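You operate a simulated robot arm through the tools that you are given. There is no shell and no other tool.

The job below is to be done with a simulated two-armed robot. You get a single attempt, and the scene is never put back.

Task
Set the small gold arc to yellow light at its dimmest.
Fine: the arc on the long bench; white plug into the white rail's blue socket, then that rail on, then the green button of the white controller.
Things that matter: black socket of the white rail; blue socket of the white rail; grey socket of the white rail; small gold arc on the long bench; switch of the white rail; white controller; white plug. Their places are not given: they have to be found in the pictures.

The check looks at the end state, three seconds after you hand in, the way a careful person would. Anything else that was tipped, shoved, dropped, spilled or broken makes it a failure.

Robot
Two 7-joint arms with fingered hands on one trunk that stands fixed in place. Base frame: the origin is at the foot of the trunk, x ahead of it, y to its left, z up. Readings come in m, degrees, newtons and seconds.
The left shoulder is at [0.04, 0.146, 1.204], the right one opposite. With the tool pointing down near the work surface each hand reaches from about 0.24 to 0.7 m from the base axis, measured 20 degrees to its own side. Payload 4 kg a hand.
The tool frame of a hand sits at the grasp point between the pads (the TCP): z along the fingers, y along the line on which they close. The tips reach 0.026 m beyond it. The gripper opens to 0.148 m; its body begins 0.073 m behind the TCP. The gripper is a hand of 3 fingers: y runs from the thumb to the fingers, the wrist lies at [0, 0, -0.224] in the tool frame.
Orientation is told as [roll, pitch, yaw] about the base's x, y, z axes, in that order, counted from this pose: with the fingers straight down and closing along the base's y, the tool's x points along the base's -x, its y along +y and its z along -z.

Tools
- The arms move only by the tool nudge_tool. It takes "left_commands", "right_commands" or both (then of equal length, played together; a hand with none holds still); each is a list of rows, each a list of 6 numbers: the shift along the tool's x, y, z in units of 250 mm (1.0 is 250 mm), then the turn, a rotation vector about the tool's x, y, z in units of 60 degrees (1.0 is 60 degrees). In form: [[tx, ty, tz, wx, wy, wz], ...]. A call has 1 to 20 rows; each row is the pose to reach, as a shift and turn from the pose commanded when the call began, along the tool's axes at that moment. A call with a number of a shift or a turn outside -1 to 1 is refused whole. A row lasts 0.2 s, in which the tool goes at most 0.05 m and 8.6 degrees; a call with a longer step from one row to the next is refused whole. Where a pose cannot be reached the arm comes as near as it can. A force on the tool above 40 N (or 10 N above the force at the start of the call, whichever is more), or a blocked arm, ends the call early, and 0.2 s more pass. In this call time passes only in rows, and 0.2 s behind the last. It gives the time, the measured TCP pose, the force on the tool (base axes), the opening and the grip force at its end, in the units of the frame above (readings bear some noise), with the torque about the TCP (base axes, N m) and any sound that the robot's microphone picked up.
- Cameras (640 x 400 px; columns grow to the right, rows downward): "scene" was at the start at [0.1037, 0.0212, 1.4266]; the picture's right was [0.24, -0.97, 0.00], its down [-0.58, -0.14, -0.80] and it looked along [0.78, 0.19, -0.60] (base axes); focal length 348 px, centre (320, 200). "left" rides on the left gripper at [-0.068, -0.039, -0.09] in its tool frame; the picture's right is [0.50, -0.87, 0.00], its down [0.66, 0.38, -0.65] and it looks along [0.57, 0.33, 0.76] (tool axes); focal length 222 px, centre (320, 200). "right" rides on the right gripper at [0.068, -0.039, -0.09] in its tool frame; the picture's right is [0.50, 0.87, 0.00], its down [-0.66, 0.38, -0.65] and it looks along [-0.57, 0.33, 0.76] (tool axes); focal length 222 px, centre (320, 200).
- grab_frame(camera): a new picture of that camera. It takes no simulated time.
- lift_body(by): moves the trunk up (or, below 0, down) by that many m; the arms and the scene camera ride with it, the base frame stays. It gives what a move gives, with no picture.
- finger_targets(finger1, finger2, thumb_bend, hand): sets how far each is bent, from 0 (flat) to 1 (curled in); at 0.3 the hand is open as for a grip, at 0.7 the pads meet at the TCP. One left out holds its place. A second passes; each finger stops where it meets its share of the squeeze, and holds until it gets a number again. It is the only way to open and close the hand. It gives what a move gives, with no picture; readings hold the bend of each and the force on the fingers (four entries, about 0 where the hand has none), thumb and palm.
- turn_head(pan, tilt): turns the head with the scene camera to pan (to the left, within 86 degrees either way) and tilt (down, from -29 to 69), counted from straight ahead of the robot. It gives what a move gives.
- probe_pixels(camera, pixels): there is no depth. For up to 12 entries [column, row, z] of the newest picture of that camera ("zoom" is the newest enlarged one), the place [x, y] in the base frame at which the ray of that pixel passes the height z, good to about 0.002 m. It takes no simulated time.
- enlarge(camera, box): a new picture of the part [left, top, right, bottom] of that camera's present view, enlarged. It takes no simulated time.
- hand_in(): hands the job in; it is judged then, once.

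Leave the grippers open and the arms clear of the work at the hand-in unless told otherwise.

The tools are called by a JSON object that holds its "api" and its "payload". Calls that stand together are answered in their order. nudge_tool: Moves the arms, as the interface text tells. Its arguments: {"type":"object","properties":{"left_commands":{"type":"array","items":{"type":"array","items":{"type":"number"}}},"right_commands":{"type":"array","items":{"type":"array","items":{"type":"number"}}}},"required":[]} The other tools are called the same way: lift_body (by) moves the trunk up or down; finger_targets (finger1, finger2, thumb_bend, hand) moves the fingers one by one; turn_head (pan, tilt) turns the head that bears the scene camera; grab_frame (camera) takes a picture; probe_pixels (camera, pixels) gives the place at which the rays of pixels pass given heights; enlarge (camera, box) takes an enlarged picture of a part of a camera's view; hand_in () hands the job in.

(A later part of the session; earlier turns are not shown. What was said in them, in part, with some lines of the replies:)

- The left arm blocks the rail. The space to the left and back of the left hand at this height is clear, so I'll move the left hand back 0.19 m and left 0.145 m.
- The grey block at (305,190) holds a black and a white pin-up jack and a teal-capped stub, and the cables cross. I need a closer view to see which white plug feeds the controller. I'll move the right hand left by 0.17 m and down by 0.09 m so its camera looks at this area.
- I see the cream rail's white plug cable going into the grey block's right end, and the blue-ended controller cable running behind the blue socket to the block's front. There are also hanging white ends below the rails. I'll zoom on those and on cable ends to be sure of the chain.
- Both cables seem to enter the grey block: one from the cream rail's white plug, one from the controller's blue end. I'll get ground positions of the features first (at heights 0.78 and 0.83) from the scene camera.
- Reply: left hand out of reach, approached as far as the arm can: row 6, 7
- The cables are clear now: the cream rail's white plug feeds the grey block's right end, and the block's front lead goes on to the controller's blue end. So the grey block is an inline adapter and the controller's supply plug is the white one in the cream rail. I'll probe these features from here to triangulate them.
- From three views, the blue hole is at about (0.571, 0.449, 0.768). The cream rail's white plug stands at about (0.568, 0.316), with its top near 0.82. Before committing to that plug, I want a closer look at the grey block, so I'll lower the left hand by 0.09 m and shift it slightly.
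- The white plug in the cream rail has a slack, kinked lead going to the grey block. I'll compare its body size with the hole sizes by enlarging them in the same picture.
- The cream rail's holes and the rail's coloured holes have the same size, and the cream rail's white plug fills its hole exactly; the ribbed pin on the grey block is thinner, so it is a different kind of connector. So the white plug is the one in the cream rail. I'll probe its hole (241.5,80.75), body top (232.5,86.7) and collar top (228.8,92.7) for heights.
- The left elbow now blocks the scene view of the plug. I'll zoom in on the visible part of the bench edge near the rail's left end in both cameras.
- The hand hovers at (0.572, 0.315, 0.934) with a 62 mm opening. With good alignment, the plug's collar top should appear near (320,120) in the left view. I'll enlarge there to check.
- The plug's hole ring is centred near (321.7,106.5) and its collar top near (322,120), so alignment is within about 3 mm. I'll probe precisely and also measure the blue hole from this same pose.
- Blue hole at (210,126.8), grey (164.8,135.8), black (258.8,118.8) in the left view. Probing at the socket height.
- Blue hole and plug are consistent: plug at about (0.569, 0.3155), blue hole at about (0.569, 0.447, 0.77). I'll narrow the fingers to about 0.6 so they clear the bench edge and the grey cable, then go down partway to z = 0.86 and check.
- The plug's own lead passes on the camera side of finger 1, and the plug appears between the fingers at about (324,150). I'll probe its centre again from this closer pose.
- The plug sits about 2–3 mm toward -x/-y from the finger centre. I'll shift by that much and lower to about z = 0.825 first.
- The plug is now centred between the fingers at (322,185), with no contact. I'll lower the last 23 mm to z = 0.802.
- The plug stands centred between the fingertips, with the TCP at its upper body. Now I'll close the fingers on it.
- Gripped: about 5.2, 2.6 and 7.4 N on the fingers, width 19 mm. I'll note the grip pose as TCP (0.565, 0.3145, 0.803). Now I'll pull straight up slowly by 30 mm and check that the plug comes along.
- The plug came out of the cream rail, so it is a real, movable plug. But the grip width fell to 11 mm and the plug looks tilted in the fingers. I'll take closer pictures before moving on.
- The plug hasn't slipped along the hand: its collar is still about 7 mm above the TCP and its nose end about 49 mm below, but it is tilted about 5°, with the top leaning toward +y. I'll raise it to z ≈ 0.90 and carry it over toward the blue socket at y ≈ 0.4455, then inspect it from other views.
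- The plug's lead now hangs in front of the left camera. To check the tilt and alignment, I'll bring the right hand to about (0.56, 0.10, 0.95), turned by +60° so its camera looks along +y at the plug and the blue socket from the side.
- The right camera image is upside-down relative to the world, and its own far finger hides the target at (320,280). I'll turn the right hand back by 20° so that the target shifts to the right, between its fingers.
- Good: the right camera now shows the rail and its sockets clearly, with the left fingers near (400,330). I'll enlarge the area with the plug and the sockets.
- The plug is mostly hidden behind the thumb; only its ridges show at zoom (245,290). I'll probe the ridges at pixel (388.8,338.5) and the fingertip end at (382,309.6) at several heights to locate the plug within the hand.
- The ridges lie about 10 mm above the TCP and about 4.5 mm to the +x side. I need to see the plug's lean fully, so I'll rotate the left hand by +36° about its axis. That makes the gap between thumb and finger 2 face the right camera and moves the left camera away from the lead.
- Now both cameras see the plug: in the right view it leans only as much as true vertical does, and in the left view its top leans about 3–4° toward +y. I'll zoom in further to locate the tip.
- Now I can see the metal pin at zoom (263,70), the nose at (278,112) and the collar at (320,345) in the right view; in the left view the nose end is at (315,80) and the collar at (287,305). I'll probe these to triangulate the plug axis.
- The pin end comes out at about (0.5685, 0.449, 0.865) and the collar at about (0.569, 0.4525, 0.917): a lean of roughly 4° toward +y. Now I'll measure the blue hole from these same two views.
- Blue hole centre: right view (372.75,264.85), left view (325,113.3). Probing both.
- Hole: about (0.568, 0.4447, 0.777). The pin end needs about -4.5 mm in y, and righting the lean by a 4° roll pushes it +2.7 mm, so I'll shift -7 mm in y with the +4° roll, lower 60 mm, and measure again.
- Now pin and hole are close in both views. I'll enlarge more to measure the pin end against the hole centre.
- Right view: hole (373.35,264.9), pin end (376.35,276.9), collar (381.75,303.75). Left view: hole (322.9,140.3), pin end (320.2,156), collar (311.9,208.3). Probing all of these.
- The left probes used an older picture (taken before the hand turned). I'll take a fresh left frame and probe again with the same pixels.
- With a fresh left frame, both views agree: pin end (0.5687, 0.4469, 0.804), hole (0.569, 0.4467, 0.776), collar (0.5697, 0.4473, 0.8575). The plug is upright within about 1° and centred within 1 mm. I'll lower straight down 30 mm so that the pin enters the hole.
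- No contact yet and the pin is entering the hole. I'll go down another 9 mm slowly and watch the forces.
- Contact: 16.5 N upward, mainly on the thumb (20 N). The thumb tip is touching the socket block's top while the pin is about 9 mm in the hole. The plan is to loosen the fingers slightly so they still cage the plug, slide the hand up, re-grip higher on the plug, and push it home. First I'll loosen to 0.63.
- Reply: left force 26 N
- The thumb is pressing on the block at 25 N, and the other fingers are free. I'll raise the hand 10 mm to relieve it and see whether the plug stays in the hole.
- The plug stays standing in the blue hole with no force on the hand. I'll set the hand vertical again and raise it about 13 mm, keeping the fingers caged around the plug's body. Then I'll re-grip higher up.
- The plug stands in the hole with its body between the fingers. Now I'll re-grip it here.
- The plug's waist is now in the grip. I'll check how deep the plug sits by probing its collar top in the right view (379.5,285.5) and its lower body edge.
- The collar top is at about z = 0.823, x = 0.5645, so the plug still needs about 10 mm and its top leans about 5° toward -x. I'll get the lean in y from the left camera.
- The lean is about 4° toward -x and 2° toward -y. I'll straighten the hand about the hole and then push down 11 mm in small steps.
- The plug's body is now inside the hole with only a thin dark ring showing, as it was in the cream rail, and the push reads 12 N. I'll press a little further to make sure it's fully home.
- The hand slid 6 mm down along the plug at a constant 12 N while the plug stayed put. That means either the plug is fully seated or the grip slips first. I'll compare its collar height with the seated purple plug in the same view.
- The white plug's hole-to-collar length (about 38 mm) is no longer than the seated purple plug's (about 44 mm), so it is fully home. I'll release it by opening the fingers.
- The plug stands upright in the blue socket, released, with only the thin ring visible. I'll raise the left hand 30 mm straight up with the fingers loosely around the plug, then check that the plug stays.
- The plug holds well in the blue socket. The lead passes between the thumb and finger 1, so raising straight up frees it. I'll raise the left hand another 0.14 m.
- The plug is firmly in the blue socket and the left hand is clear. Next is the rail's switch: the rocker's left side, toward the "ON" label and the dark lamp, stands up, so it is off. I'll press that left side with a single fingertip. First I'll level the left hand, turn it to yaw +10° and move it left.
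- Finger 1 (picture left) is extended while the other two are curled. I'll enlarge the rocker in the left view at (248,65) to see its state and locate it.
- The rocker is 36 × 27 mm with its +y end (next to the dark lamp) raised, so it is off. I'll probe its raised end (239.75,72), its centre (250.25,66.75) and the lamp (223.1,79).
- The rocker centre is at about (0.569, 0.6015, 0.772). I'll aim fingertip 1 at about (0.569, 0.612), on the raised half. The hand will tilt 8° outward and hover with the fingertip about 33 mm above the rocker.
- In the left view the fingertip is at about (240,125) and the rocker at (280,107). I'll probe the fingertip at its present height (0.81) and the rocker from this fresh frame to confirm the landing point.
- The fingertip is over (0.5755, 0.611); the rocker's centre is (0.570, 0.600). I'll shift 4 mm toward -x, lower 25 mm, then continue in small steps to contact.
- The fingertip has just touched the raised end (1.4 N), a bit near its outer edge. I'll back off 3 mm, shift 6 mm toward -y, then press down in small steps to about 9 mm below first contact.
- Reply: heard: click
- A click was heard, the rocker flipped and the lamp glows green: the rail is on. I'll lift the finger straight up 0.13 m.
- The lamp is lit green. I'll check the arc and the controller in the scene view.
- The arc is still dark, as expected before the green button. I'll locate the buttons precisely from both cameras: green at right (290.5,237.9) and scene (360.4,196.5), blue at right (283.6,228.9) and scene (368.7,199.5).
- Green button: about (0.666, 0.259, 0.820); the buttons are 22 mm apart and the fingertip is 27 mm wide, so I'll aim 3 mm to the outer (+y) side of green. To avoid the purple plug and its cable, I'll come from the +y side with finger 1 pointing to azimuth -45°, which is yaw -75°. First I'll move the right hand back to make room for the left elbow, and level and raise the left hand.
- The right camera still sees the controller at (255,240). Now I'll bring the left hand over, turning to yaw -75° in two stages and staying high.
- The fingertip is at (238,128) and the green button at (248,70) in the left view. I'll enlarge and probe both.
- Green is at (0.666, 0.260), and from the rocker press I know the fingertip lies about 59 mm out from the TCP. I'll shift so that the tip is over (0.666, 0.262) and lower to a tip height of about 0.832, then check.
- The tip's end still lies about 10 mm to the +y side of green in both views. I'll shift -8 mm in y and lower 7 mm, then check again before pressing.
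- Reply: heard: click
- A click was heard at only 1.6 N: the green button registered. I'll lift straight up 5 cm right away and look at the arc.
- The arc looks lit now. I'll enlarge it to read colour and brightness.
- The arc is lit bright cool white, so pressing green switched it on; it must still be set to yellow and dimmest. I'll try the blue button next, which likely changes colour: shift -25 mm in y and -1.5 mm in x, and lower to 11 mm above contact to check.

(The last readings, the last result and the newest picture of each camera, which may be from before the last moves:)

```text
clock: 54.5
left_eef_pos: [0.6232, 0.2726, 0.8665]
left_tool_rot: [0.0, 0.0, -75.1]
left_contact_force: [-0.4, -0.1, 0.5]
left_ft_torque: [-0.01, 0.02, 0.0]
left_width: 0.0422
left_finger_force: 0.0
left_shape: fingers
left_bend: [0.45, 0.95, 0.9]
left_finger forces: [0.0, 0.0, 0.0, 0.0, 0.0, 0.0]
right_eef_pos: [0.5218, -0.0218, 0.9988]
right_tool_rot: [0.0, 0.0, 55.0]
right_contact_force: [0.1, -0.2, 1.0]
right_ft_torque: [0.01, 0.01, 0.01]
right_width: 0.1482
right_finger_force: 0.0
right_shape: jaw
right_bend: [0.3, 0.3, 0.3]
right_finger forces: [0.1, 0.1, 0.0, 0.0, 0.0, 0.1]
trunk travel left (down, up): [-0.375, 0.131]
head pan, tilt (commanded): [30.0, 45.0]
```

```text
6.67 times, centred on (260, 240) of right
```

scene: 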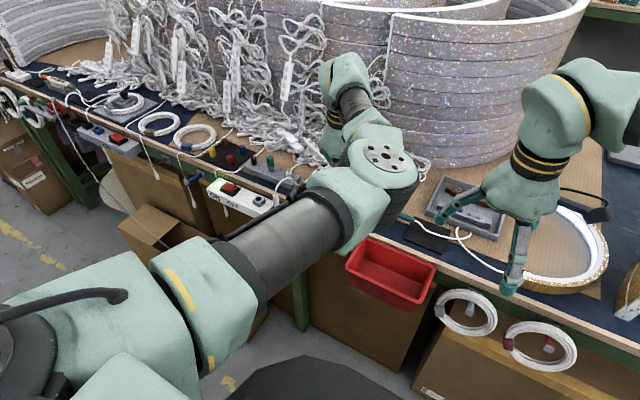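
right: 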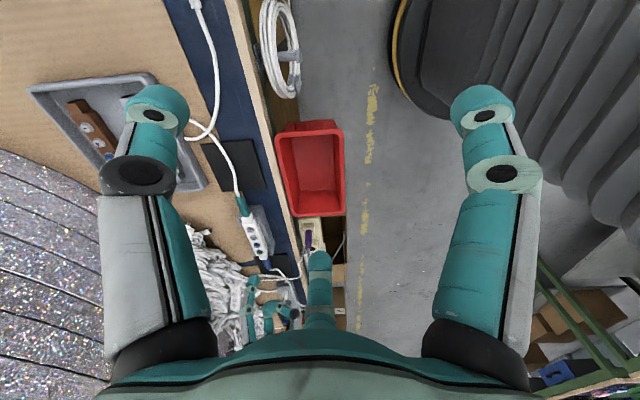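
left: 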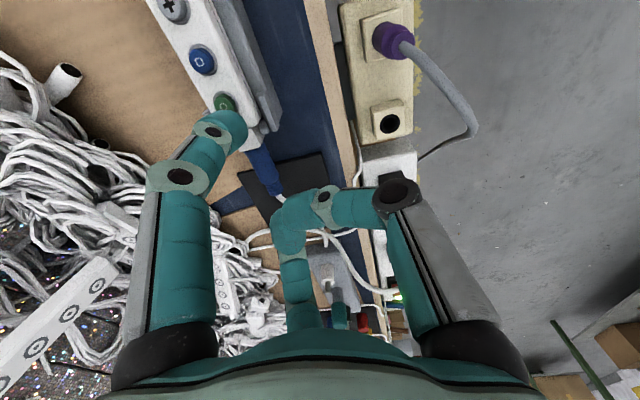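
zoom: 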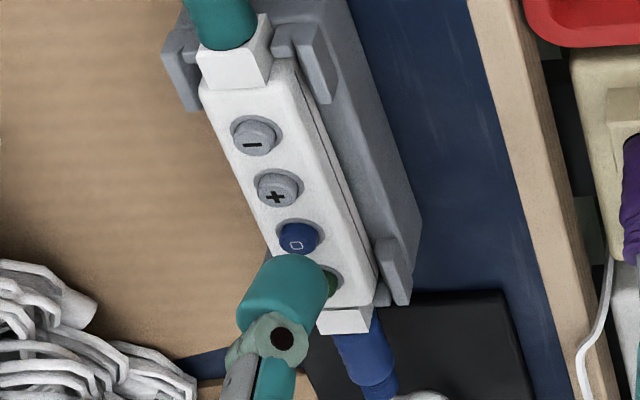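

The fingertip is over blue, about 3.5 mm too far to +x. I'll shift that and descend 9 mm in fine steps.

{"api": "nudge_tool", "payload": {"left_commands": [[0.0036, -0.0135, 0, 0, 0, 0], [0.0036, -0.0135, 0.02, 0, 0, 0], [0.0036, -0.0135, 0.03, 0, 0, 0], [0.0036, -0.0135, 0.036, 0, 0, 0]]}}

{"api": "enlarge", "payload": {"camera": "left", "box": [180, 60, 320, 170]}}

{"api": "enlarge", "payload": {"camera": "right", "box": [230, 210, 290, 270]}}

{"api": "enlarge", "payload": {"camera": "scene", "box": [490, 180, 630, 310]}}

```text
clock: 55.5
left_eef_pos: [0.6185, 0.2734, 0.8576]
left_tool_rot: [0.0, 0.0, -75.0]
left_contact_force: [0.7, 0.0, -0.4]
left_ft_torque: [0.03, -0.03, -0.07]
left_width: 0.0424
left_finger_force: 0.0
left_shape: fingers
left_bend: [0.45, 0.95, 0.9]
left_finger forces: [0.0, 0.0, 0.0, 0.0, 0.1, 0.0]
right_eef_pos: [0.5214, -0.0224, 0.9996]
right_tool_rot: [0.0, 0.0, 55.0]
right_contact_force: [-0.6, 0.6, 0.5]
right_ft_torque: [0.0, -0.03, 0.01]
right_width: 0.1479
right_finger_force: 0.0
right_shape: jaw
right_bend: [0.3, 0.3, 0.3]
right_finger forces: [0.0, 0.0, 0.0, 0.0, 0.0, 0.1]
trunk travel left (down, up): [-0.375, 0.131]
head pan, tilt (commanded): [30.0, 45.0]
```

```text
3.64 times, centred on (250, 115) of left
```

zoom: 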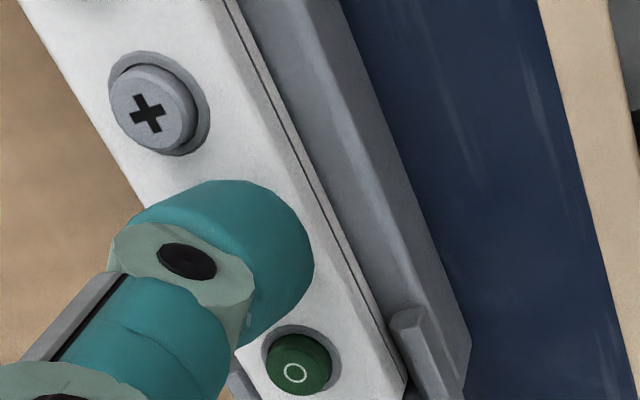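

```text
6.67 times, centred on (260, 240) of right
```

zoom: 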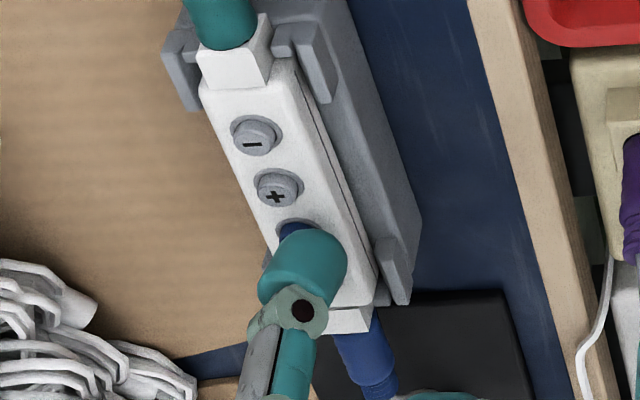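

```text
3.08 times, centred on (560, 245) of scene
```

zoom: 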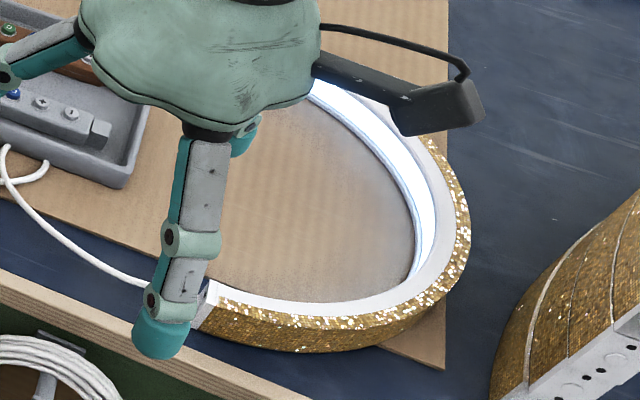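

No contact yet; blue is directly beneath the tip, midway between "+" (155,105) and green (300,360). I'll press down 3 mm more.

{"api": "nudge_tool", "payload": {"left_commands": [[0, 0, 0.004, 0, 0, 0], [0, 0, 0.008, 0, 0, 0], [0, 0, 0.012, 0, 0, 0]]}}

{"api": "enlarge", "payload": {"camera": "scene", "box": [490, 180, 630, 310]}}

```text
clock: 56.3
left_eef_pos: [0.6187, 0.273, 0.856]
left_tool_rot: [0.1, 0.0, -75.0]
left_contact_force: [-0.6, -0.2, 2.3]
left_ft_torque: [-0.09, -0.06, -0.01]
left_width: 0.0424
left_finger_force: 1.4
left_shape: fingers
left_bend: [0.45, 0.95, 0.9]
left_finger forces: [2.2, 0.0, 0.0, 0.0, 0.0, 0.0]
right_eef_pos: [0.5204, -0.0226, 0.9991]
right_tool_rot: [0.1, -0.1, 55.1]
right_contact_force: [0.8, 1.0, 0.4]
right_ft_torque: [0.02, 0.01, -0.03]
right_width: 0.1479
right_finger_force: 0.0
right_shape: jaw
right_bend: [0.3, 0.3, 0.3]
right_finger forces: [0.1, 0.1, 0.1, 0.0, 0.0, 0.1]
trunk travel left (down, up): [-0.375, 0.131]
head pan, tilt (commanded): [30.0, 45.0]
heard: click
```

```text
3.08 times, centred on (560, 245) of scene
```

zoom: 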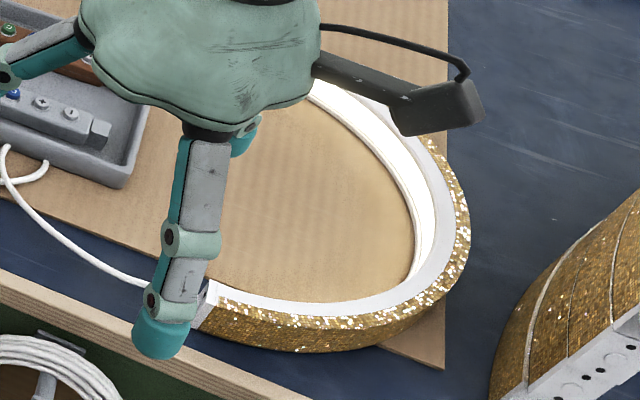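

A click, and the light turned from cool to warm white: blue cycles the colour. I'll release by rising 6 mm, then press once more and look.

{"api": "nudge_tool", "payload": {"left_commands": [[0, 0, -0.012, 0, 0, 0], [0, 0, -0.024, 0, 0, 0]]}}

{"api": "enlarge", "payload": {"camera": "scene", "box": [490, 180, 630, 310]}}

{"api": "nudge_tool", "payload": {"left_commands": [[0, 0, 0.012, 0, 0, 0], [0, 0, 0.02, 0, 0, 0], [0, 0, 0.024, 0, 0, 0]]}}

{"api": "enlarge", "payload": {"camera": "scene", "box": [490, 180, 630, 310]}}

```text
clock: 56.9
left_eef_pos: [0.6187, 0.2725, 0.8619]
left_tool_rot: [0.0, 0.0, -75.0]
left_contact_force: [0.5, -0.4, 0.2]
left_ft_torque: [0.0, 0.01, 0.01]
left_width: 0.0421
left_finger_force: 0.2
left_shape: fingers
left_bend: [0.45, 0.95, 0.9]
left_finger forces: [0.0, 0.0, 0.0, 0.1, 0.0, 0.0]
right_eef_pos: [0.5209, -0.0227, 0.9988]
right_tool_rot: [0.1, 0.0, 55.0]
right_contact_force: [-0.5, 0.1, 0.6]
right_ft_torque: [-0.01, -0.01, 0.05]
right_width: 0.1479
right_finger_force: 0.0
right_shape: jaw
right_bend: [0.3, 0.3, 0.3]
right_finger forces: [0.1, 0.0, 0.1, 0.0, 0.1, 0.0]
trunk travel left (down, up): [-0.375, 0.131]
head pan, tilt (commanded): [30.0, 45.0]
```

```text
3.08 times, centred on (560, 245) of scene
```

zoom: 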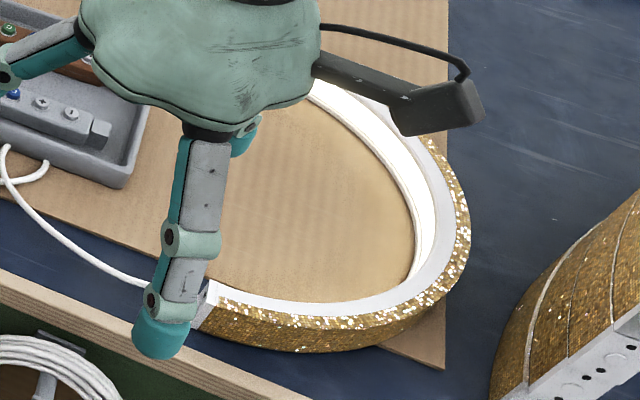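

```text
clock: 57.7
left_eef_pos: [0.6202, 0.274, 0.8563]
left_tool_rot: [0.0, 0.0, -74.9]
left_contact_force: [0.1, -1.5, 2.1]
left_ft_torque: [-0.08, -0.12, -0.01]
left_width: 0.0421
left_finger_force: 1.8
left_shape: fingers
left_bend: [0.45, 0.95, 0.9]
left_finger forces: [1.8, 0.0, 0.1, 0.1, 0.0, 0.1]
right_eef_pos: [0.52, -0.0221, 1.0003]
right_tool_rot: [0.0, 0.0, 55.0]
right_contact_force: [-0.1, 0.2, -0.2]
right_ft_torque: [-0.01, 0.0, -0.02]
right_width: 0.1478
right_finger_force: 0.0
right_shape: jaw
right_bend: [0.3, 0.3, 0.3]
right_finger forces: [0.0, 0.0, 0.0, 0.0, 0.0, 0.0]
trunk travel left (down, up): [-0.375, 0.131]
head pan, tilt (commanded): [30.0, 45.0]
heard: click
```

```text
3.08 times, centred on (560, 245) of scene
```

zoom: 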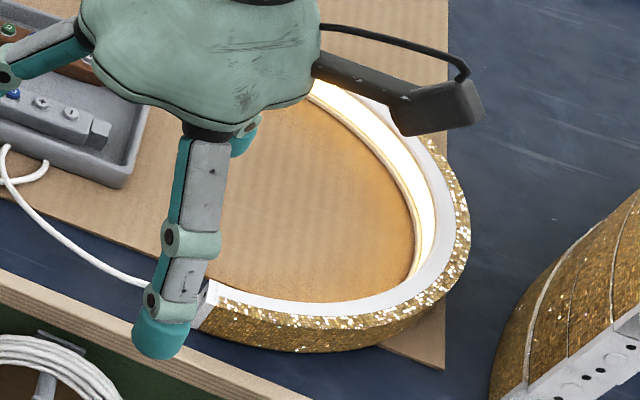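

Now it glows yellow. To be sure this is the yellowest step of the cycle, I'll press once more and see what follows.

{"api": "nudge_tool", "payload": {"left_commands": [[0, 0, -0.012, 0, 0, 0], [0, 0, -0.024, 0, 0, 0]]}}

{"api": "nudge_tool", "payload": {"left_commands": [[0, 0, 0.012, 0, 0, 0], [0, 0, 0.02, 0, 0, 0], [0, 0, 0.024, 0, 0, 0]]}}

{"api": "enlarge", "payload": {"camera": "scene", "box": [490, 180, 630, 310]}}

```text
clock: 58.3
left_eef_pos: [0.6193, 0.273, 0.8612]
left_tool_rot: [0.1, 0.1, -75.0]
left_contact_force: [0.1, 0.8, -0.1]
left_ft_torque: [0.03, 0.01, 0.0]
left_width: 0.0424
left_finger_force: 0.2
left_shape: fingers
left_bend: [0.45, 0.95, 0.9]
left_finger forces: [0.0, 0.0, 0.0, 0.0, 0.1, 0.0]
right_eef_pos: [0.5206, -0.0235, 0.9989]
right_tool_rot: [0.0, 0.0, 55.0]
right_contact_force: [0.1, 0.6, -0.2]
right_ft_torque: [0.0, 0.01, -0.01]
right_width: 0.148
right_finger_force: 0.0
right_shape: jaw
right_bend: [0.3, 0.3, 0.3]
right_finger forces: [0.1, 0.1, 0.1, 0.0, 0.0, 0.0]
trunk travel left (down, up): [-0.375, 0.131]
head pan, tilt (commanded): [30.0, 45.0]
```

```text
clock: 59.1
left_eef_pos: [0.6197, 0.2727, 0.8561]
left_tool_rot: [0.0, 0.1, -75.0]
left_contact_force: [0.0, 1.2, 1.2]
left_ft_torque: [-0.12, -0.07, -0.06]
left_width: 0.0423
left_finger_force: 1.5
left_shape: fingers
left_bend: [0.45, 0.95, 0.9]
left_finger forces: [2.3, 0.0, 0.1, 0.0, 0.1, 0.0]
right_eef_pos: [0.5216, -0.023, 0.9999]
right_tool_rot: [-0.1, 0.0, 54.9]
right_contact_force: [0.3, -0.2, 0.0]
right_ft_torque: [0.03, 0.05, 0.0]
right_width: 0.1478
right_finger_force: 0.0
right_shape: jaw
right_bend: [0.3, 0.3, 0.3]
right_finger forces: [0.0, 0.1, 0.0, 0.1, 0.1, 0.1]
trunk travel left (down, up): [-0.375, 0.131]
head pan, tilt (commanded): [30.0, 45.0]
heard: click
```

```text
3.08 times, centred on (560, 245) of scene
```

zoom: 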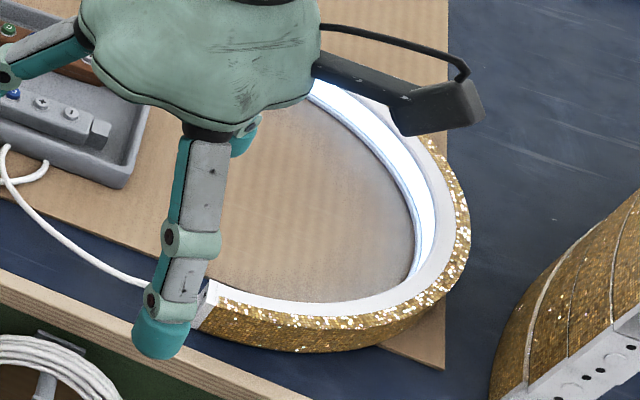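

It is back to cool white, so the cycle has three steps and yellow is the third. I'll press blue two more times to return to yellow.

{"api": "nudge_tool", "payload": {"left_commands": [[0, 0, -0.012, 0, 0, 0], [0, 0, -0.024, 0, 0, 0], [0, 0, -0.012, 0, 0, 0], [0, 0, -0.004, 0, 0, 0], [0, 0, 0, 0, 0, 0]]}}

{"api": "enlarge", "payload": {"camera": "scene", "box": [490, 180, 630, 310]}}

{"api": "nudge_tool", "payload": {"left_commands": [[0, 0, -0.012, 0, 0, 0], [0, 0, -0.024, 0, 0, 0], [0, 0, -0.012, 0, 0, 0], [0, 0, -0.004, 0, 0, 0], [0, 0, 0, 0, 0, 0]]}}

{"api": "enlarge", "payload": {"camera": "scene", "box": [490, 180, 630, 310]}}

```text
clock: 60.3
left_eef_pos: [0.6194, 0.2722, 0.8562]
left_tool_rot: [0.0, 0.0, -74.9]
left_contact_force: [0.3, -0.1, 2.1]
left_ft_torque: [-0.07, -0.02, -0.03]
left_width: 0.0423
left_finger_force: 0.6
left_shape: fingers
left_bend: [0.45, 0.95, 0.9]
left_finger forces: [2.0, 0.0, 0.0, 0.1, 0.0, 0.1]
right_eef_pos: [0.5192, -0.0223, 0.9987]
right_tool_rot: [-0.1, -0.1, 55.0]
right_contact_force: [0.3, -0.1, 1.1]
right_ft_torque: [0.02, -0.01, 0.0]
right_width: 0.1479
right_finger_force: 0.1
right_shape: jaw
right_bend: [0.3, 0.3, 0.3]
right_finger forces: [0.0, 0.0, 0.0, 0.0, 0.0, 0.0]
trunk travel left (down, up): [-0.375, 0.131]
head pan, tilt (commanded): [30.0, 45.0]
heard: click
```

```text
3.08 times, centred on (560, 245) of scene
```

zoom: 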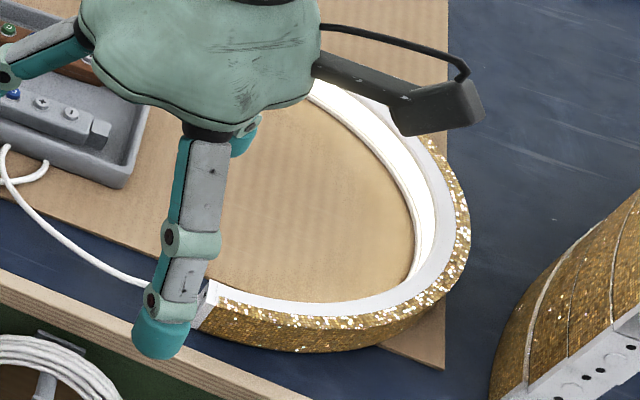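

```text
clock: 61.5
left_eef_pos: [0.6194, 0.2723, 0.8564]
left_tool_rot: [0.0, 0.1, -74.9]
left_contact_force: [0.2, 0.5, 2.5]
left_ft_torque: [-0.09, -0.08, 0.0]
left_width: 0.0424
left_finger_force: 1.2
left_shape: fingers
left_bend: [0.45, 0.95, 0.9]
left_finger forces: [1.9, 0.0, 0.0, 0.1, 0.0, 0.0]
right_eef_pos: [0.521, -0.0229, 0.9991]
right_tool_rot: [0.0, 0.0, 55.0]
right_contact_force: [-0.4, -0.6, 0.3]
right_ft_torque: [0.01, 0.0, 0.02]
right_width: 0.1479
right_finger_force: 0.0
right_shape: jaw
right_bend: [0.3, 0.3, 0.3]
right_finger forces: [0.0, 0.0, 0.0, 0.1, 0.0, 0.1]
trunk travel left (down, up): [-0.375, 0.131]
head pan, tilt (commanded): [30.0, 45.0]
heard: click
```

```text
3.08 times, centred on (560, 245) of scene
```

zoom: 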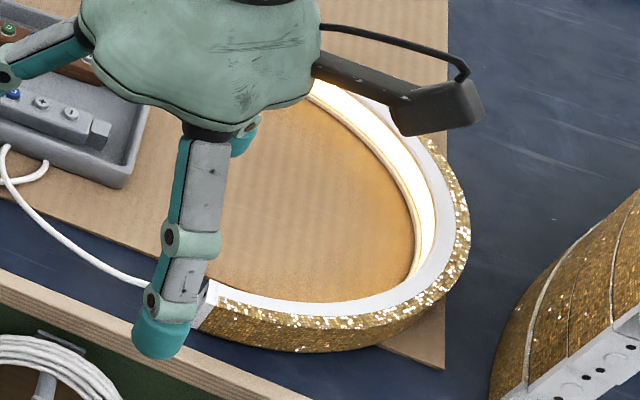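

Yellow again. Now for dimming with the "−" button, 45 mm further along -y. I'll lift the left finger 5 cm. The right hand will move back to about (0.38, -0.15, 1.12), giving the left elbow room and a good camera view.

{"api": "nudge_tool", "payload": {"left_commands": [[0, 0, -0.03, 0, 0, 0], [0, 0, -0.1, 0, 0, 0], [0, 0, -0.2, 0, 0, 0], [0, 0, -0.2, 0, 0, 0], [0, 0, -0.2, 0, 0, 0], [0, 0, -0.2, 0, 0, 0], [0, 0, -0.2, 0, 0, 0]], "right_commands": [[0.106, 0.024, -0.069, 0, 0, 0.131], [0.212, 0.047, -0.137, 0, 0, 0.262], [0.318, 0.071, -0.206, 0, 0, 0.393], [0.423, 0.094, -0.274, 0, 0, 0.524], [0.529, 0.118, -0.343, 0, 0, 0.655], [0.635, 0.141, -0.411, 0, 0, 0.786], [0.741, 0.165, -0.48, 0, 0, 0.917]]}}

{"api": "grab_frame", "payload": {"camera": "right"}}

{"api": "grab_frame", "payload": {"camera": "scene"}}

{"api": "grab_frame", "payload": {"camera": "left"}}

```text
clock: 63.1
left_eef_pos: [0.6168, 0.2725, 0.905]
left_tool_rot: [0.0, 0.0, -75.0]
left_contact_force: [-0.4, 1.4, -0.1]
left_ft_torque: [-0.02, -0.05, 0.01]
left_width: 0.0423
left_finger_force: 0.1
left_shape: fingers
left_bend: [0.45, 0.95, 0.9]
left_finger forces: [0.0, 0.1, 0.0, 0.0, 0.0, 0.0]
right_eef_pos: [0.3806, -0.1502, 1.119]
right_tool_rot: [0.0, 0.0, -0.1]
right_contact_force: [0.1, -0.3, -0.3]
right_ft_torque: [-0.01, -0.02, 0.0]
right_width: 0.148
right_finger_force: 0.1
right_shape: jaw
right_bend: [0.3, 0.3, 0.3]
right_finger forces: [0.0, 0.1, 0.0, 0.0, 0.1, 0.1]
trunk travel left (down, up): [-0.375, 0.131]
head pan, tilt (commanded): [30.0, 45.0]
```

```text
taken
```

right: 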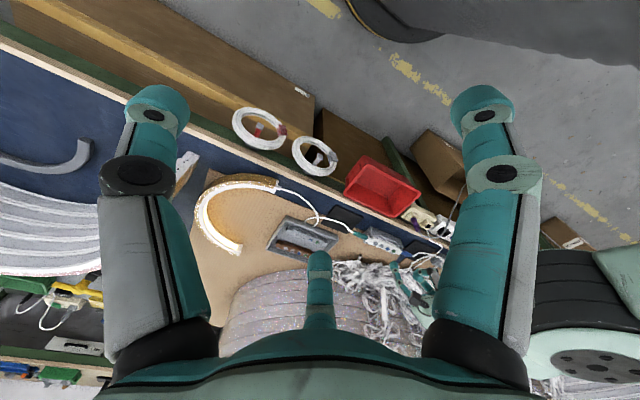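

```text
taken
```

scene: 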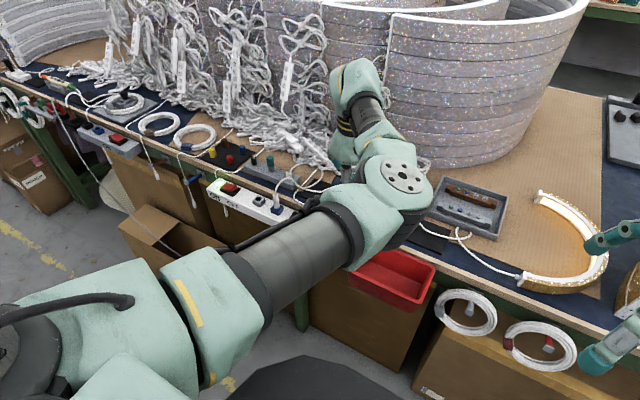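

```text
taken
```

left: 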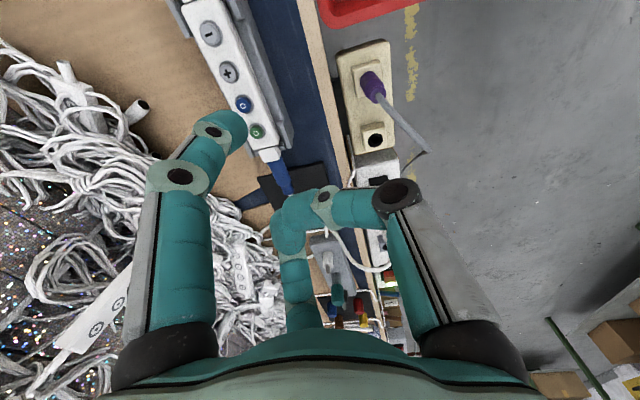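

The arc is clearly yellow in both the scene and right views. The left elbow is about 8 cm from the right hand, so a small shift is fine. I'll move the left fingertip 47 mm toward -y and lower to 11 mm above contact over "−".

{"api": "nudge_tool", "payload": {"left_commands": [[-0.06, -0.016, 0, 0, 0, 0], [-0.12, -0.032, 0, 0, 0, 0], [-0.1816, -0.0487, 0, 0, 0, 0], [-0.1816, -0.0487, 0.08, 0, 0, 0], [-0.1816, -0.0487, 0.15, 0, 0, 0]]}}

{"api": "grab_frame", "payload": {"camera": "left"}}

{"api": "enlarge", "payload": {"camera": "left", "box": [180, 60, 320, 170]}}

{"api": "enlarge", "payload": {"camera": "right", "box": [340, 200, 440, 290]}}

```text
clock: 64.3
left_eef_pos: [0.616, 0.2266, 0.8661]
left_tool_rot: [0.0, 0.1, -75.0]
left_contact_force: [0.0, 0.1, 0.9]
left_ft_torque: [-0.02, 0.0, 0.01]
left_width: 0.0423
left_finger_force: 0.1
left_shape: fingers
left_bend: [0.45, 0.95, 0.9]
left_finger forces: [0.0, 0.0, 0.0, 0.0, 0.0, 0.1]
right_eef_pos: [0.381, -0.1492, 1.1187]
right_tool_rot: [-0.1, 0.0, 0.0]
right_contact_force: [-0.5, 0.0, 0.3]
right_ft_torque: [-0.01, 0.01, 0.01]
right_width: 0.1476
right_finger_force: 0.0
right_shape: jaw
right_bend: [0.3, 0.3, 0.3]
right_finger forces: [0.1, 0.1, 0.0, 0.0, 0.0, 0.0]
trunk travel left (down, up): [-0.375, 0.131]
head pan, tilt (commanded): [30.0, 45.0]
```

```text
taken
```

left: 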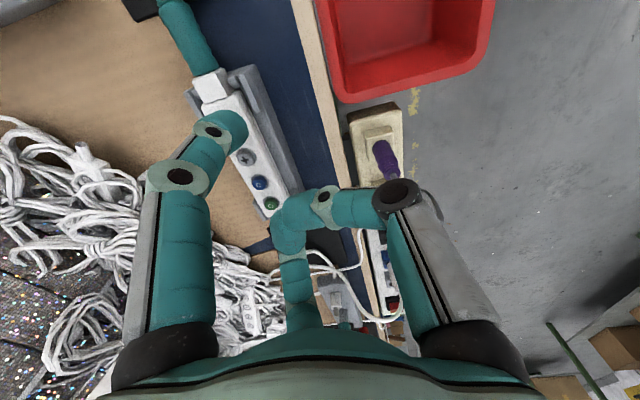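

```text
3.64 times, centred on (250, 115) of left
```

zoom: 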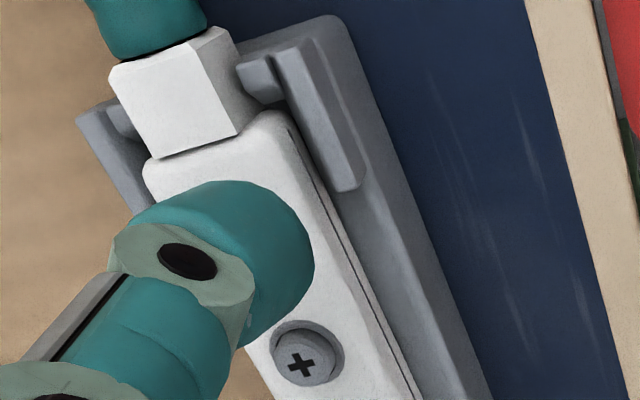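

```text
4.44 times, centred on (390, 245) of right
```

zoom: 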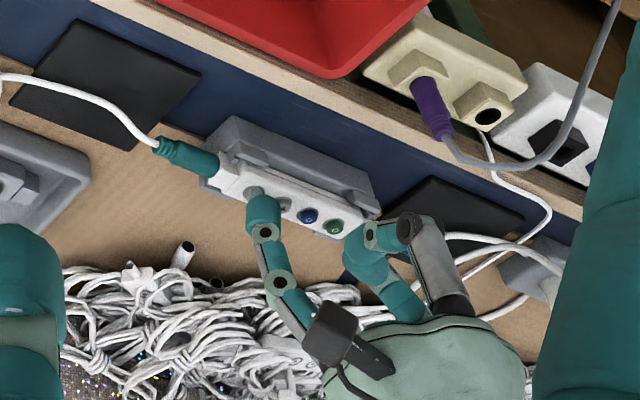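

"+" is visible at (305,355) and "−" lies under the tip, which is about 4 mm past its centre on the far side from "+". I'll shift +2 mm in y and press down in fine steps.

{"api": "nudge_tool", "payload": {"left_commands": [[0.0077, 0.002, 0.012, 0, 0, 0], [0.0077, 0.002, 0.024, 0, 0, 0], [0.0077, 0.002, 0.034, 0, 0, 0], [0.0077, 0.002, 0.042, 0, 0, 0]]}}

{"api": "enlarge", "payload": {"camera": "scene", "box": [490, 180, 630, 310]}}

{"api": "enlarge", "payload": {"camera": "left", "box": [180, 60, 320, 170]}}

```text
clock: 65.3
left_eef_pos: [0.6185, 0.2276, 0.8584]
left_tool_rot: [0.0, 0.1, -74.9]
left_contact_force: [-0.3, 0.1, 0.4]
left_ft_torque: [0.02, -0.02, 0.03]
left_width: 0.0422
left_finger_force: 0.4
left_shape: fingers
left_bend: [0.45, 0.95, 0.9]
left_finger forces: [0.1, 0.0, 0.0, 0.1, 0.1, 0.0]
right_eef_pos: [0.3817, -0.1501, 1.12]
right_tool_rot: [0.1, 0.0, 0.0]
right_contact_force: [0.7, 0.1, -0.5]
right_ft_torque: [0.01, 0.01, 0.0]
right_width: 0.148
right_finger_force: 0.0
right_shape: jaw
right_bend: [0.3, 0.3, 0.3]
right_finger forces: [0.0, 0.1, 0.0, 0.1, 0.1, 0.0]
trunk travel left (down, up): [-0.375, 0.131]
head pan, tilt (commanded): [30.0, 45.0]
```

```text
3.08 times, centred on (560, 245) of scene
```

zoom: 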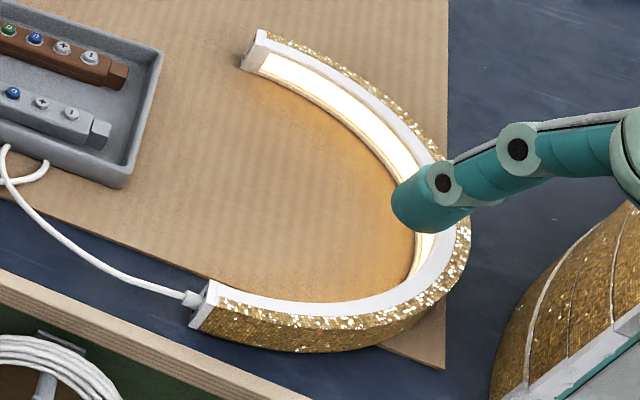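

```text
3.64 times, centred on (250, 115) of left
```

zoom: 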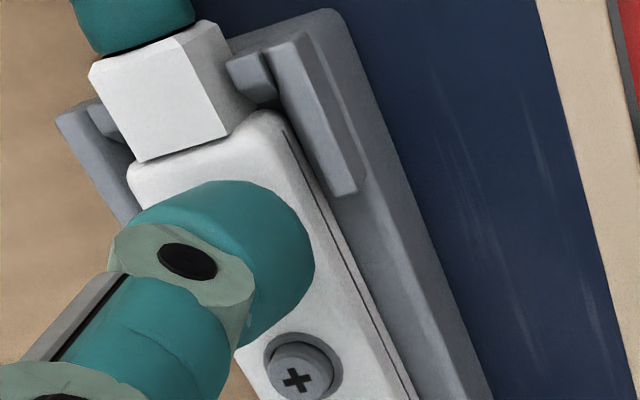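

No contact yet. I'll go 3 mm further for the first "−" press.

{"api": "nudge_tool", "payload": {"left_commands": [[0, 0, 0.004, 0, 0, 0], [0, 0, 0.008, 0, 0, 0], [0, 0, 0.012, 0, 0, 0]]}}

{"api": "enlarge", "payload": {"camera": "scene", "box": [490, 180, 630, 310]}}

```text
clock: 66.1
left_eef_pos: [0.6185, 0.2283, 0.8545]
left_tool_rot: [0.1, 0.0, -75.0]
left_contact_force: [-1.0, 0.6, 3.0]
left_ft_torque: [-0.14, -0.15, 0.03]
left_width: 0.0419
left_finger_force: 2.2
left_shape: fingers
left_bend: [0.45, 0.95, 0.9]
left_finger forces: [3.4, 0.1, 0.1, 0.1, 0.0, 0.0]
right_eef_pos: [0.3819, -0.1482, 1.1182]
right_tool_rot: [0.0, 0.0, 0.0]
right_contact_force: [0.0, 0.1, 1.1]
right_ft_torque: [0.05, 0.02, 0.02]
right_width: 0.1479
right_finger_force: 0.0
right_shape: jaw
right_bend: [0.3, 0.3, 0.3]
right_finger forces: [0.1, 0.0, 0.1, 0.0, 0.0, 0.0]
trunk travel left (down, up): [-0.375, 0.131]
head pan, tilt (commanded): [30.0, 45.0]
heard: click
```

```text
3.08 times, centred on (560, 245) of scene
```

zoom: 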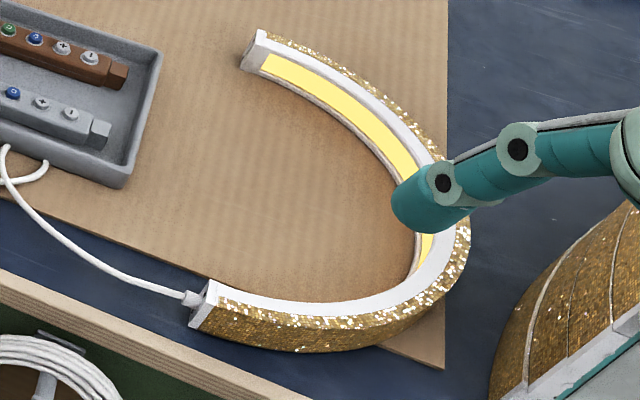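

Dimmed by one step and clearly yellow. I'll press "−" again and watch for further dimming.

{"api": "nudge_tool", "payload": {"left_commands": [[0, 0, -0.012, 0, 0, 0], [0, 0, -0.024, 0, 0, 0], [0, 0, -0.012, 0, 0, 0], [0, 0, -0.004, 0, 0, 0], [0, 0, 0, 0, 0, 0]]}}

{"api": "enlarge", "payload": {"camera": "scene", "box": [490, 180, 630, 310]}}

{"api": "nudge_tool", "payload": {"left_commands": [[0, 0, -0.012, 0, 0, 0], [0, 0, -0.024, 0, 0, 0], [0, 0, -0.012, 0, 0, 0], [0, 0, -0.004, 0, 0, 0], [0, 0, 0, 0, 0, 0]]}}

{"api": "enlarge", "payload": {"camera": "scene", "box": [490, 180, 630, 310]}}

```text
clock: 67.3
left_eef_pos: [0.6187, 0.2278, 0.8537]
left_tool_rot: [0.0, 0.0, -75.1]
left_contact_force: [0.2, -0.4, 4.0]
left_ft_torque: [-0.13, -0.1, 0.01]
left_width: 0.0424
left_finger_force: 1.3
left_shape: fingers
left_bend: [0.45, 0.95, 0.9]
left_finger forces: [3.5, 0.0, 0.0, 0.1, 0.0, 0.0]
right_eef_pos: [0.3808, -0.1492, 1.118]
right_tool_rot: [0.0, 0.0, 0.0]
right_contact_force: [-0.1, 0.1, 0.2]
right_ft_torque: [-0.01, -0.01, 0.03]
right_width: 0.1481
right_finger_force: 0.0
right_shape: jaw
right_bend: [0.3, 0.3, 0.3]
right_finger forces: [0.1, 0.0, 0.0, 0.0, 0.0, 0.1]
trunk travel left (down, up): [-0.375, 0.131]
head pan, tilt (commanded): [30.0, 45.0]
heard: click
```

```text
3.08 times, centred on (560, 245) of scene
```

zoom: 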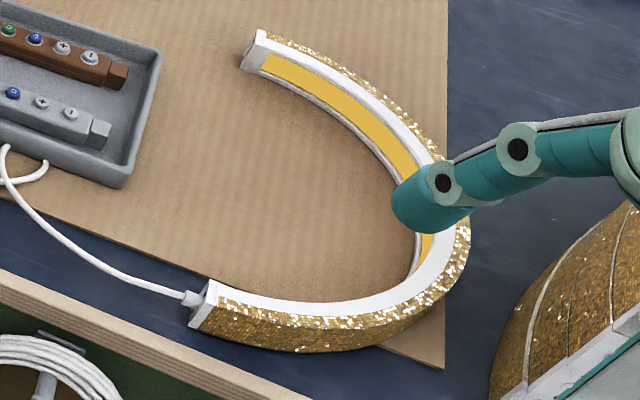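

```text
clock: 68.5
left_eef_pos: [0.6189, 0.2279, 0.8541]
left_tool_rot: [0.0, 0.1, -75.0]
left_contact_force: [-0.1, 0.2, 4.6]
left_ft_torque: [-0.14, -0.18, 0.01]
left_width: 0.0418
left_finger_force: 1.6
left_shape: fingers
left_bend: [0.45, 0.95, 0.9]
left_finger forces: [4.0, 0.0, 0.0, 0.1, 0.1, 0.0]
right_eef_pos: [0.3802, -0.1496, 1.1188]
right_tool_rot: [-0.1, -0.1, 0.1]
right_contact_force: [0.1, -0.1, 0.2]
right_ft_torque: [0.01, 0.03, -0.01]
right_width: 0.148
right_finger_force: 0.0
right_shape: jaw
right_bend: [0.3, 0.3, 0.3]
right_finger forces: [0.0, 0.1, 0.1, 0.1, 0.0, 0.0]
trunk travel left (down, up): [-0.375, 0.131]
head pan, tilt (commanded): [30.0, 45.0]
heard: click
```

```text
3.08 times, centred on (560, 245) of scene
```

zoom: 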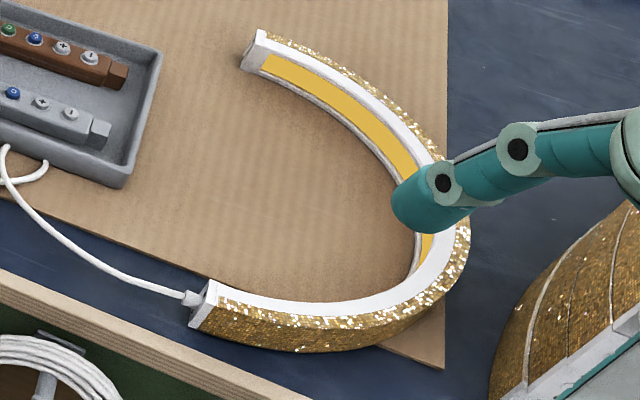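

The third press clicked but nothing dimmed further, so the light is at its lowest. I'll press once more to confirm that it stays there.

{"api": "nudge_tool", "payload": {"left_commands": [[0, 0, -0.012, 0, 0, 0], [0, 0, -0.024, 0, 0, 0], [0, 0, -0.012, 0, 0, 0], [0, 0, -0.004, 0, 0, 0], [0, 0, 0, 0, 0, 0]]}}

{"api": "enlarge", "payload": {"camera": "scene", "box": [490, 180, 630, 310]}}

```text
clock: 69.7
left_eef_pos: [0.6192, 0.2284, 0.8547]
left_tool_rot: [0.0, -0.1, -75.0]
left_contact_force: [-0.6, 0.0, 3.4]
left_ft_torque: [-0.14, -0.15, -0.03]
left_width: 0.0424
left_finger_force: 1.9
left_shape: fingers
left_bend: [0.45, 0.95, 0.9]
left_finger forces: [3.1, 0.1, 0.0, 0.1, 0.1, 0.0]
right_eef_pos: [0.3808, -0.1488, 1.1183]
right_tool_rot: [0.0, -0.1, 0.0]
right_contact_force: [0.4, 0.3, -0.2]
right_ft_torque: [-0.03, 0.03, 0.01]
right_width: 0.1478
right_finger_force: 0.1
right_shape: jaw
right_bend: [0.3, 0.3, 0.3]
right_finger forces: [0.0, 0.1, 0.0, 0.0, 0.0, 0.0]
trunk travel left (down, up): [-0.375, 0.131]
head pan, tilt (commanded): [30.0, 45.0]
heard: click
```

```text
3.08 times, centred on (560, 245) of scene
```

zoom: 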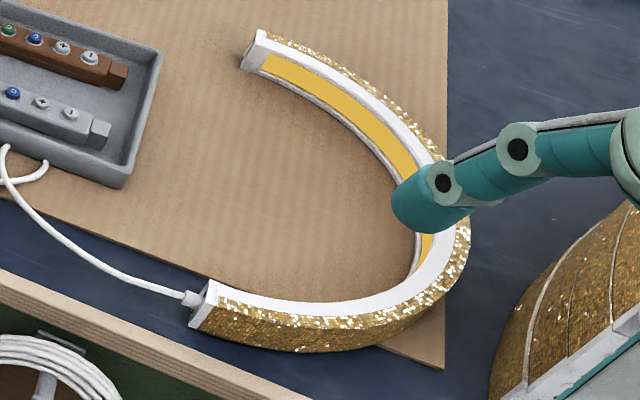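

Confirmed: yellow at its dimmest. Now I'll lift the left hand straight up 0.2 m, clear of everything.

{"api": "nudge_tool", "payload": {"left_commands": [[0, 0, -0.04, 0, 0, 0], [0, 0, -0.16, 0, 0, 0], [0, 0, -0.32, 0, 0, 0], [0, 0, -0.48, 0, 0, 0], [0, 0, -0.64, 0, 0, 0], [0, 0, -0.8, 0, 0, 0]]}}

{"api": "finger_targets", "payload": {"hand": "left", "finger1": 0.3, "finger2": 0.3, "thumb_bend": 0.3}}

{"api": "grab_frame", "payload": {"camera": "scene"}}

{"api": "grab_frame", "payload": {"camera": "left"}}

```text
clock: 71.1
left_eef_pos: [0.6185, 0.2269, 1.0533]
left_tool_rot: [0.0, 0.0, -75.0]
left_contact_force: [0.4, 0.2, -0.2]
left_ft_torque: [0.0, -0.01, -0.01]
left_width: 0.0421
left_finger_force: 0.0
left_shape: fingers
left_bend: [0.45, 0.95, 0.9]
left_finger forces: [0.0, 0.0, 0.0, 0.0, 0.0, 0.1]
right_eef_pos: [0.3811, -0.1488, 1.119]
right_tool_rot: [0.0, 0.1, 0.0]
right_contact_force: [0.4, -0.3, 0.1]
right_ft_torque: [0.01, 0.0, 0.02]
right_width: 0.148
right_finger_force: 0.1
right_shape: jaw
right_bend: [0.3, 0.3, 0.3]
right_finger forces: [0.0, 0.1, 0.1, 0.1, 0.1, 0.0]
trunk travel left (down, up): [-0.375, 0.131]
head pan, tilt (commanded): [30.0, 45.0]
```

```text
clock: 72.1
left_eef_pos: [0.6198, 0.2268, 1.0538]
left_tool_rot: [0.0, 0.0, -75.1]
left_contact_force: [0.6, 0.4, -0.2]
left_ft_torque: [-0.05, 0.0, 0.0]
left_width: 0.1268
left_finger_force: 0.1
left_shape: fingers
left_bend: [0.3, 0.3, 0.3]
left_finger forces: [0.1, 0.1, 0.0, 0.1, 0.0, 0.0]
right_eef_pos: [0.3808, -0.1481, 1.1177]
right_tool_rot: [0.1, 0.1, 0.1]
right_contact_force: [0.0, -0.6, -0.2]
right_ft_torque: [0.03, 0.01, 0.01]
right_width: 0.1478
right_finger_force: 0.1
right_shape: jaw
right_bend: [0.3, 0.3, 0.3]
right_finger forces: [0.1, 0.1, 0.1, 0.0, 0.0, 0.0]
trunk travel left (down, up): [-0.375, 0.131]
head pan, tilt (commanded): [30.0, 45.0]
```

```text
taken
```

scene: 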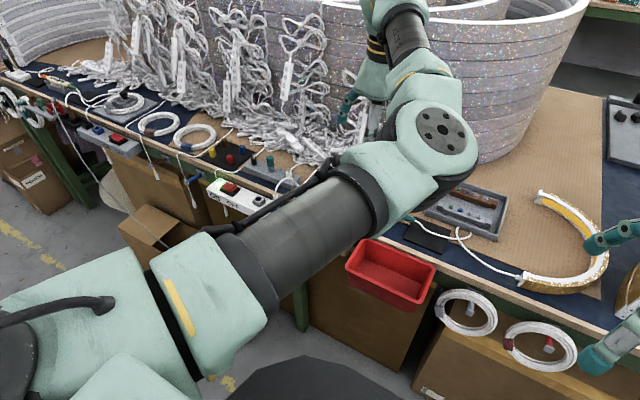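

```text
taken
```

left: 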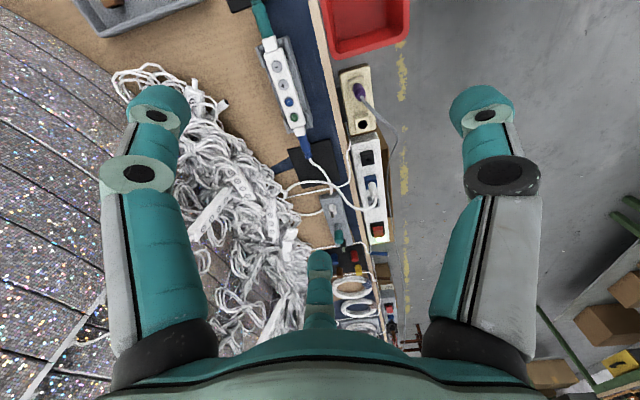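

Everything is still in place and the arc glows dim yellow. I'll retract the left arm back and left in two steps, away from the work.

{"api": "nudge_tool", "payload": {"left_commands": [[0.111, -0.045, -0.064, 0, 0, -0.125], [0.223, -0.089, -0.128, 0, 0, -0.25], [0.334, -0.134, -0.192, 0, 0, -0.375], [0.446, -0.178, -0.256, 0, 0, -0.5], [0.557, -0.223, -0.32, 0, 0, -0.625]]}}

{"api": "nudge_tool", "payload": {"left_commands": [[0.156, 0.032, 0, 0, 0, -0.125], [0.311, 0.064, 0, 0, 0, -0.25], [0.467, 0.095, 0, 0, 0, -0.375], [0.622, 0.127, 0, 0, 0, -0.5], [0.778, 0.159, 0, 0, 0, -0.625]]}}

{"api": "grab_frame", "payload": {"camera": "scene"}}

{"api": "grab_frame", "payload": {"camera": "right"}}

```text
clock: 73.3
left_eef_pos: [0.5274, 0.3473, 1.1359]
left_tool_rot: [-0.1, 0.0, -37.3]
left_contact_force: [0.3, -0.4, -0.1]
left_ft_torque: [-0.01, -0.02, -0.02]
left_width: 0.1267
left_finger_force: 0.0
left_shape: fingers
left_bend: [0.3, 0.3, 0.3]
left_finger forces: [0.0, 0.1, 0.0, 0.0, 0.0, 0.1]
right_eef_pos: [0.3811, -0.1485, 1.1187]
right_tool_rot: [0.0, 0.0, 0.0]
right_contact_force: [0.4, -0.1, -0.2]
right_ft_torque: [0.01, 0.0, 0.01]
right_width: 0.1478
right_finger_force: 0.0
right_shape: jaw
right_bend: [0.3, 0.3, 0.3]
right_finger forces: [0.1, 0.0, 0.0, 0.0, 0.0, 0.1]
trunk travel left (down, up): [-0.375, 0.131]
head pan, tilt (commanded): [30.0, 45.0]
```

```text
clock: 74.5
left_eef_pos: [0.398, 0.5, 1.1345]
left_tool_rot: [0.0, 0.0, 0.1]
left_contact_force: [0.8, -0.9, 0.2]
left_ft_torque: [0.0, 0.0, 0.0]
left_width: 0.1267
left_finger_force: 0.1
left_shape: fingers
left_bend: [0.3, 0.3, 0.3]
left_finger forces: [0.1, 0.0, 0.0, 0.1, 0.0, 0.1]
right_eef_pos: [0.3815, -0.1477, 1.1172]
right_tool_rot: [-0.1, 0.0, 0.1]
right_contact_force: [0.3, 0.3, 0.8]
right_ft_torque: [-0.02, -0.05, 0.0]
right_width: 0.1479
right_finger_force: 0.1
right_shape: jaw
right_bend: [0.3, 0.3, 0.3]
right_finger forces: [0.0, 0.1, 0.1, 0.1, 0.1, 0.0]
trunk travel left (down, up): [-0.375, 0.131]
head pan, tilt (commanded): [30.0, 45.0]
```

```text
taken
```

scene: 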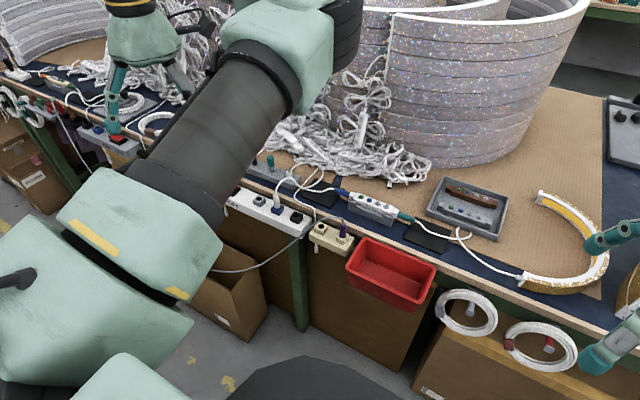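

```text
taken
```

right: 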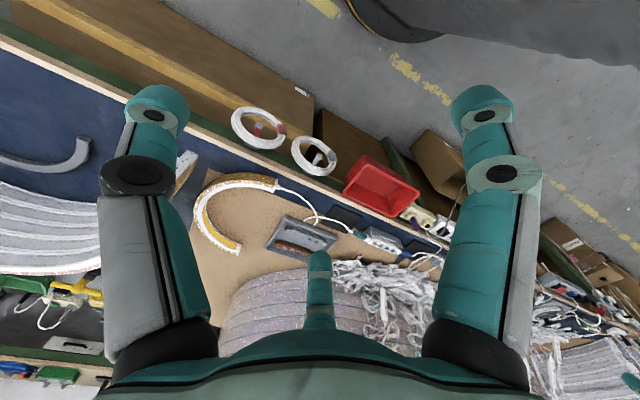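

Both arms are clear. I'll take a last close look at the plug, rail, grey block and controller, and at the arc, before handing in.

{"api": "enlarge", "payload": {"camera": "scene", "box": [220, 150, 400, 270]}}

{"api": "enlarge", "payload": {"camera": "scene", "box": [250, 170, 340, 240]}}

{"api": "enlarge", "payload": {"camera": "scene", "box": [420, 160, 630, 310]}}

```text
3.33 times, centred on (310, 210) of scene
```

zoom: 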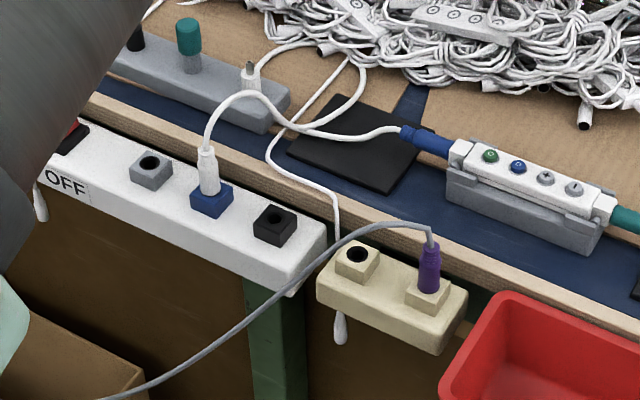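

```text
5.71 times, centred on (295, 205) of scene
```

zoom: 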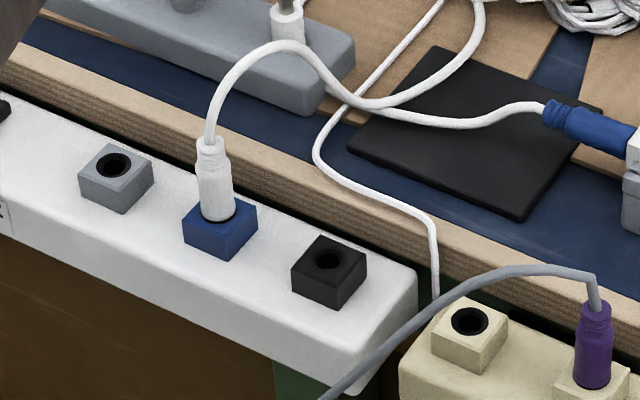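

```text
2.67 times, centred on (525, 235) of scene
```

zoom: 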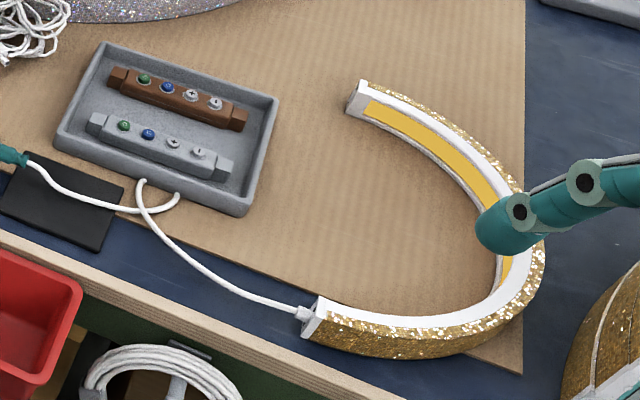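

The white plug stands seated in the blue socket, the rail is on, and the arc glows yellow at its dimmest. The purple plug, the grey block, the spare controllers and the red bin are as they were. Both grippers are open and both arms are clear, so I'm handing in.

{"api": "hand_in", "payload": {}}

```text
The job is handed in.
```

The small gold arc is lit yellow at its dimmest, and I've handed the job in. No verdict has come back yet.

- **Plug:** I moved the white plug from the cream rail to the white rail's blue socket. It sits about as deep as the purple plug in the cream rail. A white pin also stands on the grey block. I took the plug in the cream rail because its body matched the socket holes and the pin's was thinner.
- **Rail:** I pressed the ON side of the white rail's switch. It clicked and the lamp lit green.
- **Controller:** The green button lit the arc in bright cool white. The blue button cycles cool white, warm white and yellow, so I stopped on yellow.
- **Dimming:** The light dimmed with the first two presses of "−". Two more presses changed nothing, so it is at its lowest.

The white plug's lead lies differently on the bench now that the plug has moved. I saw nothing else shifted, tipped or dropped in the last pictures. Both grippers are open and the arms are clear of the work.
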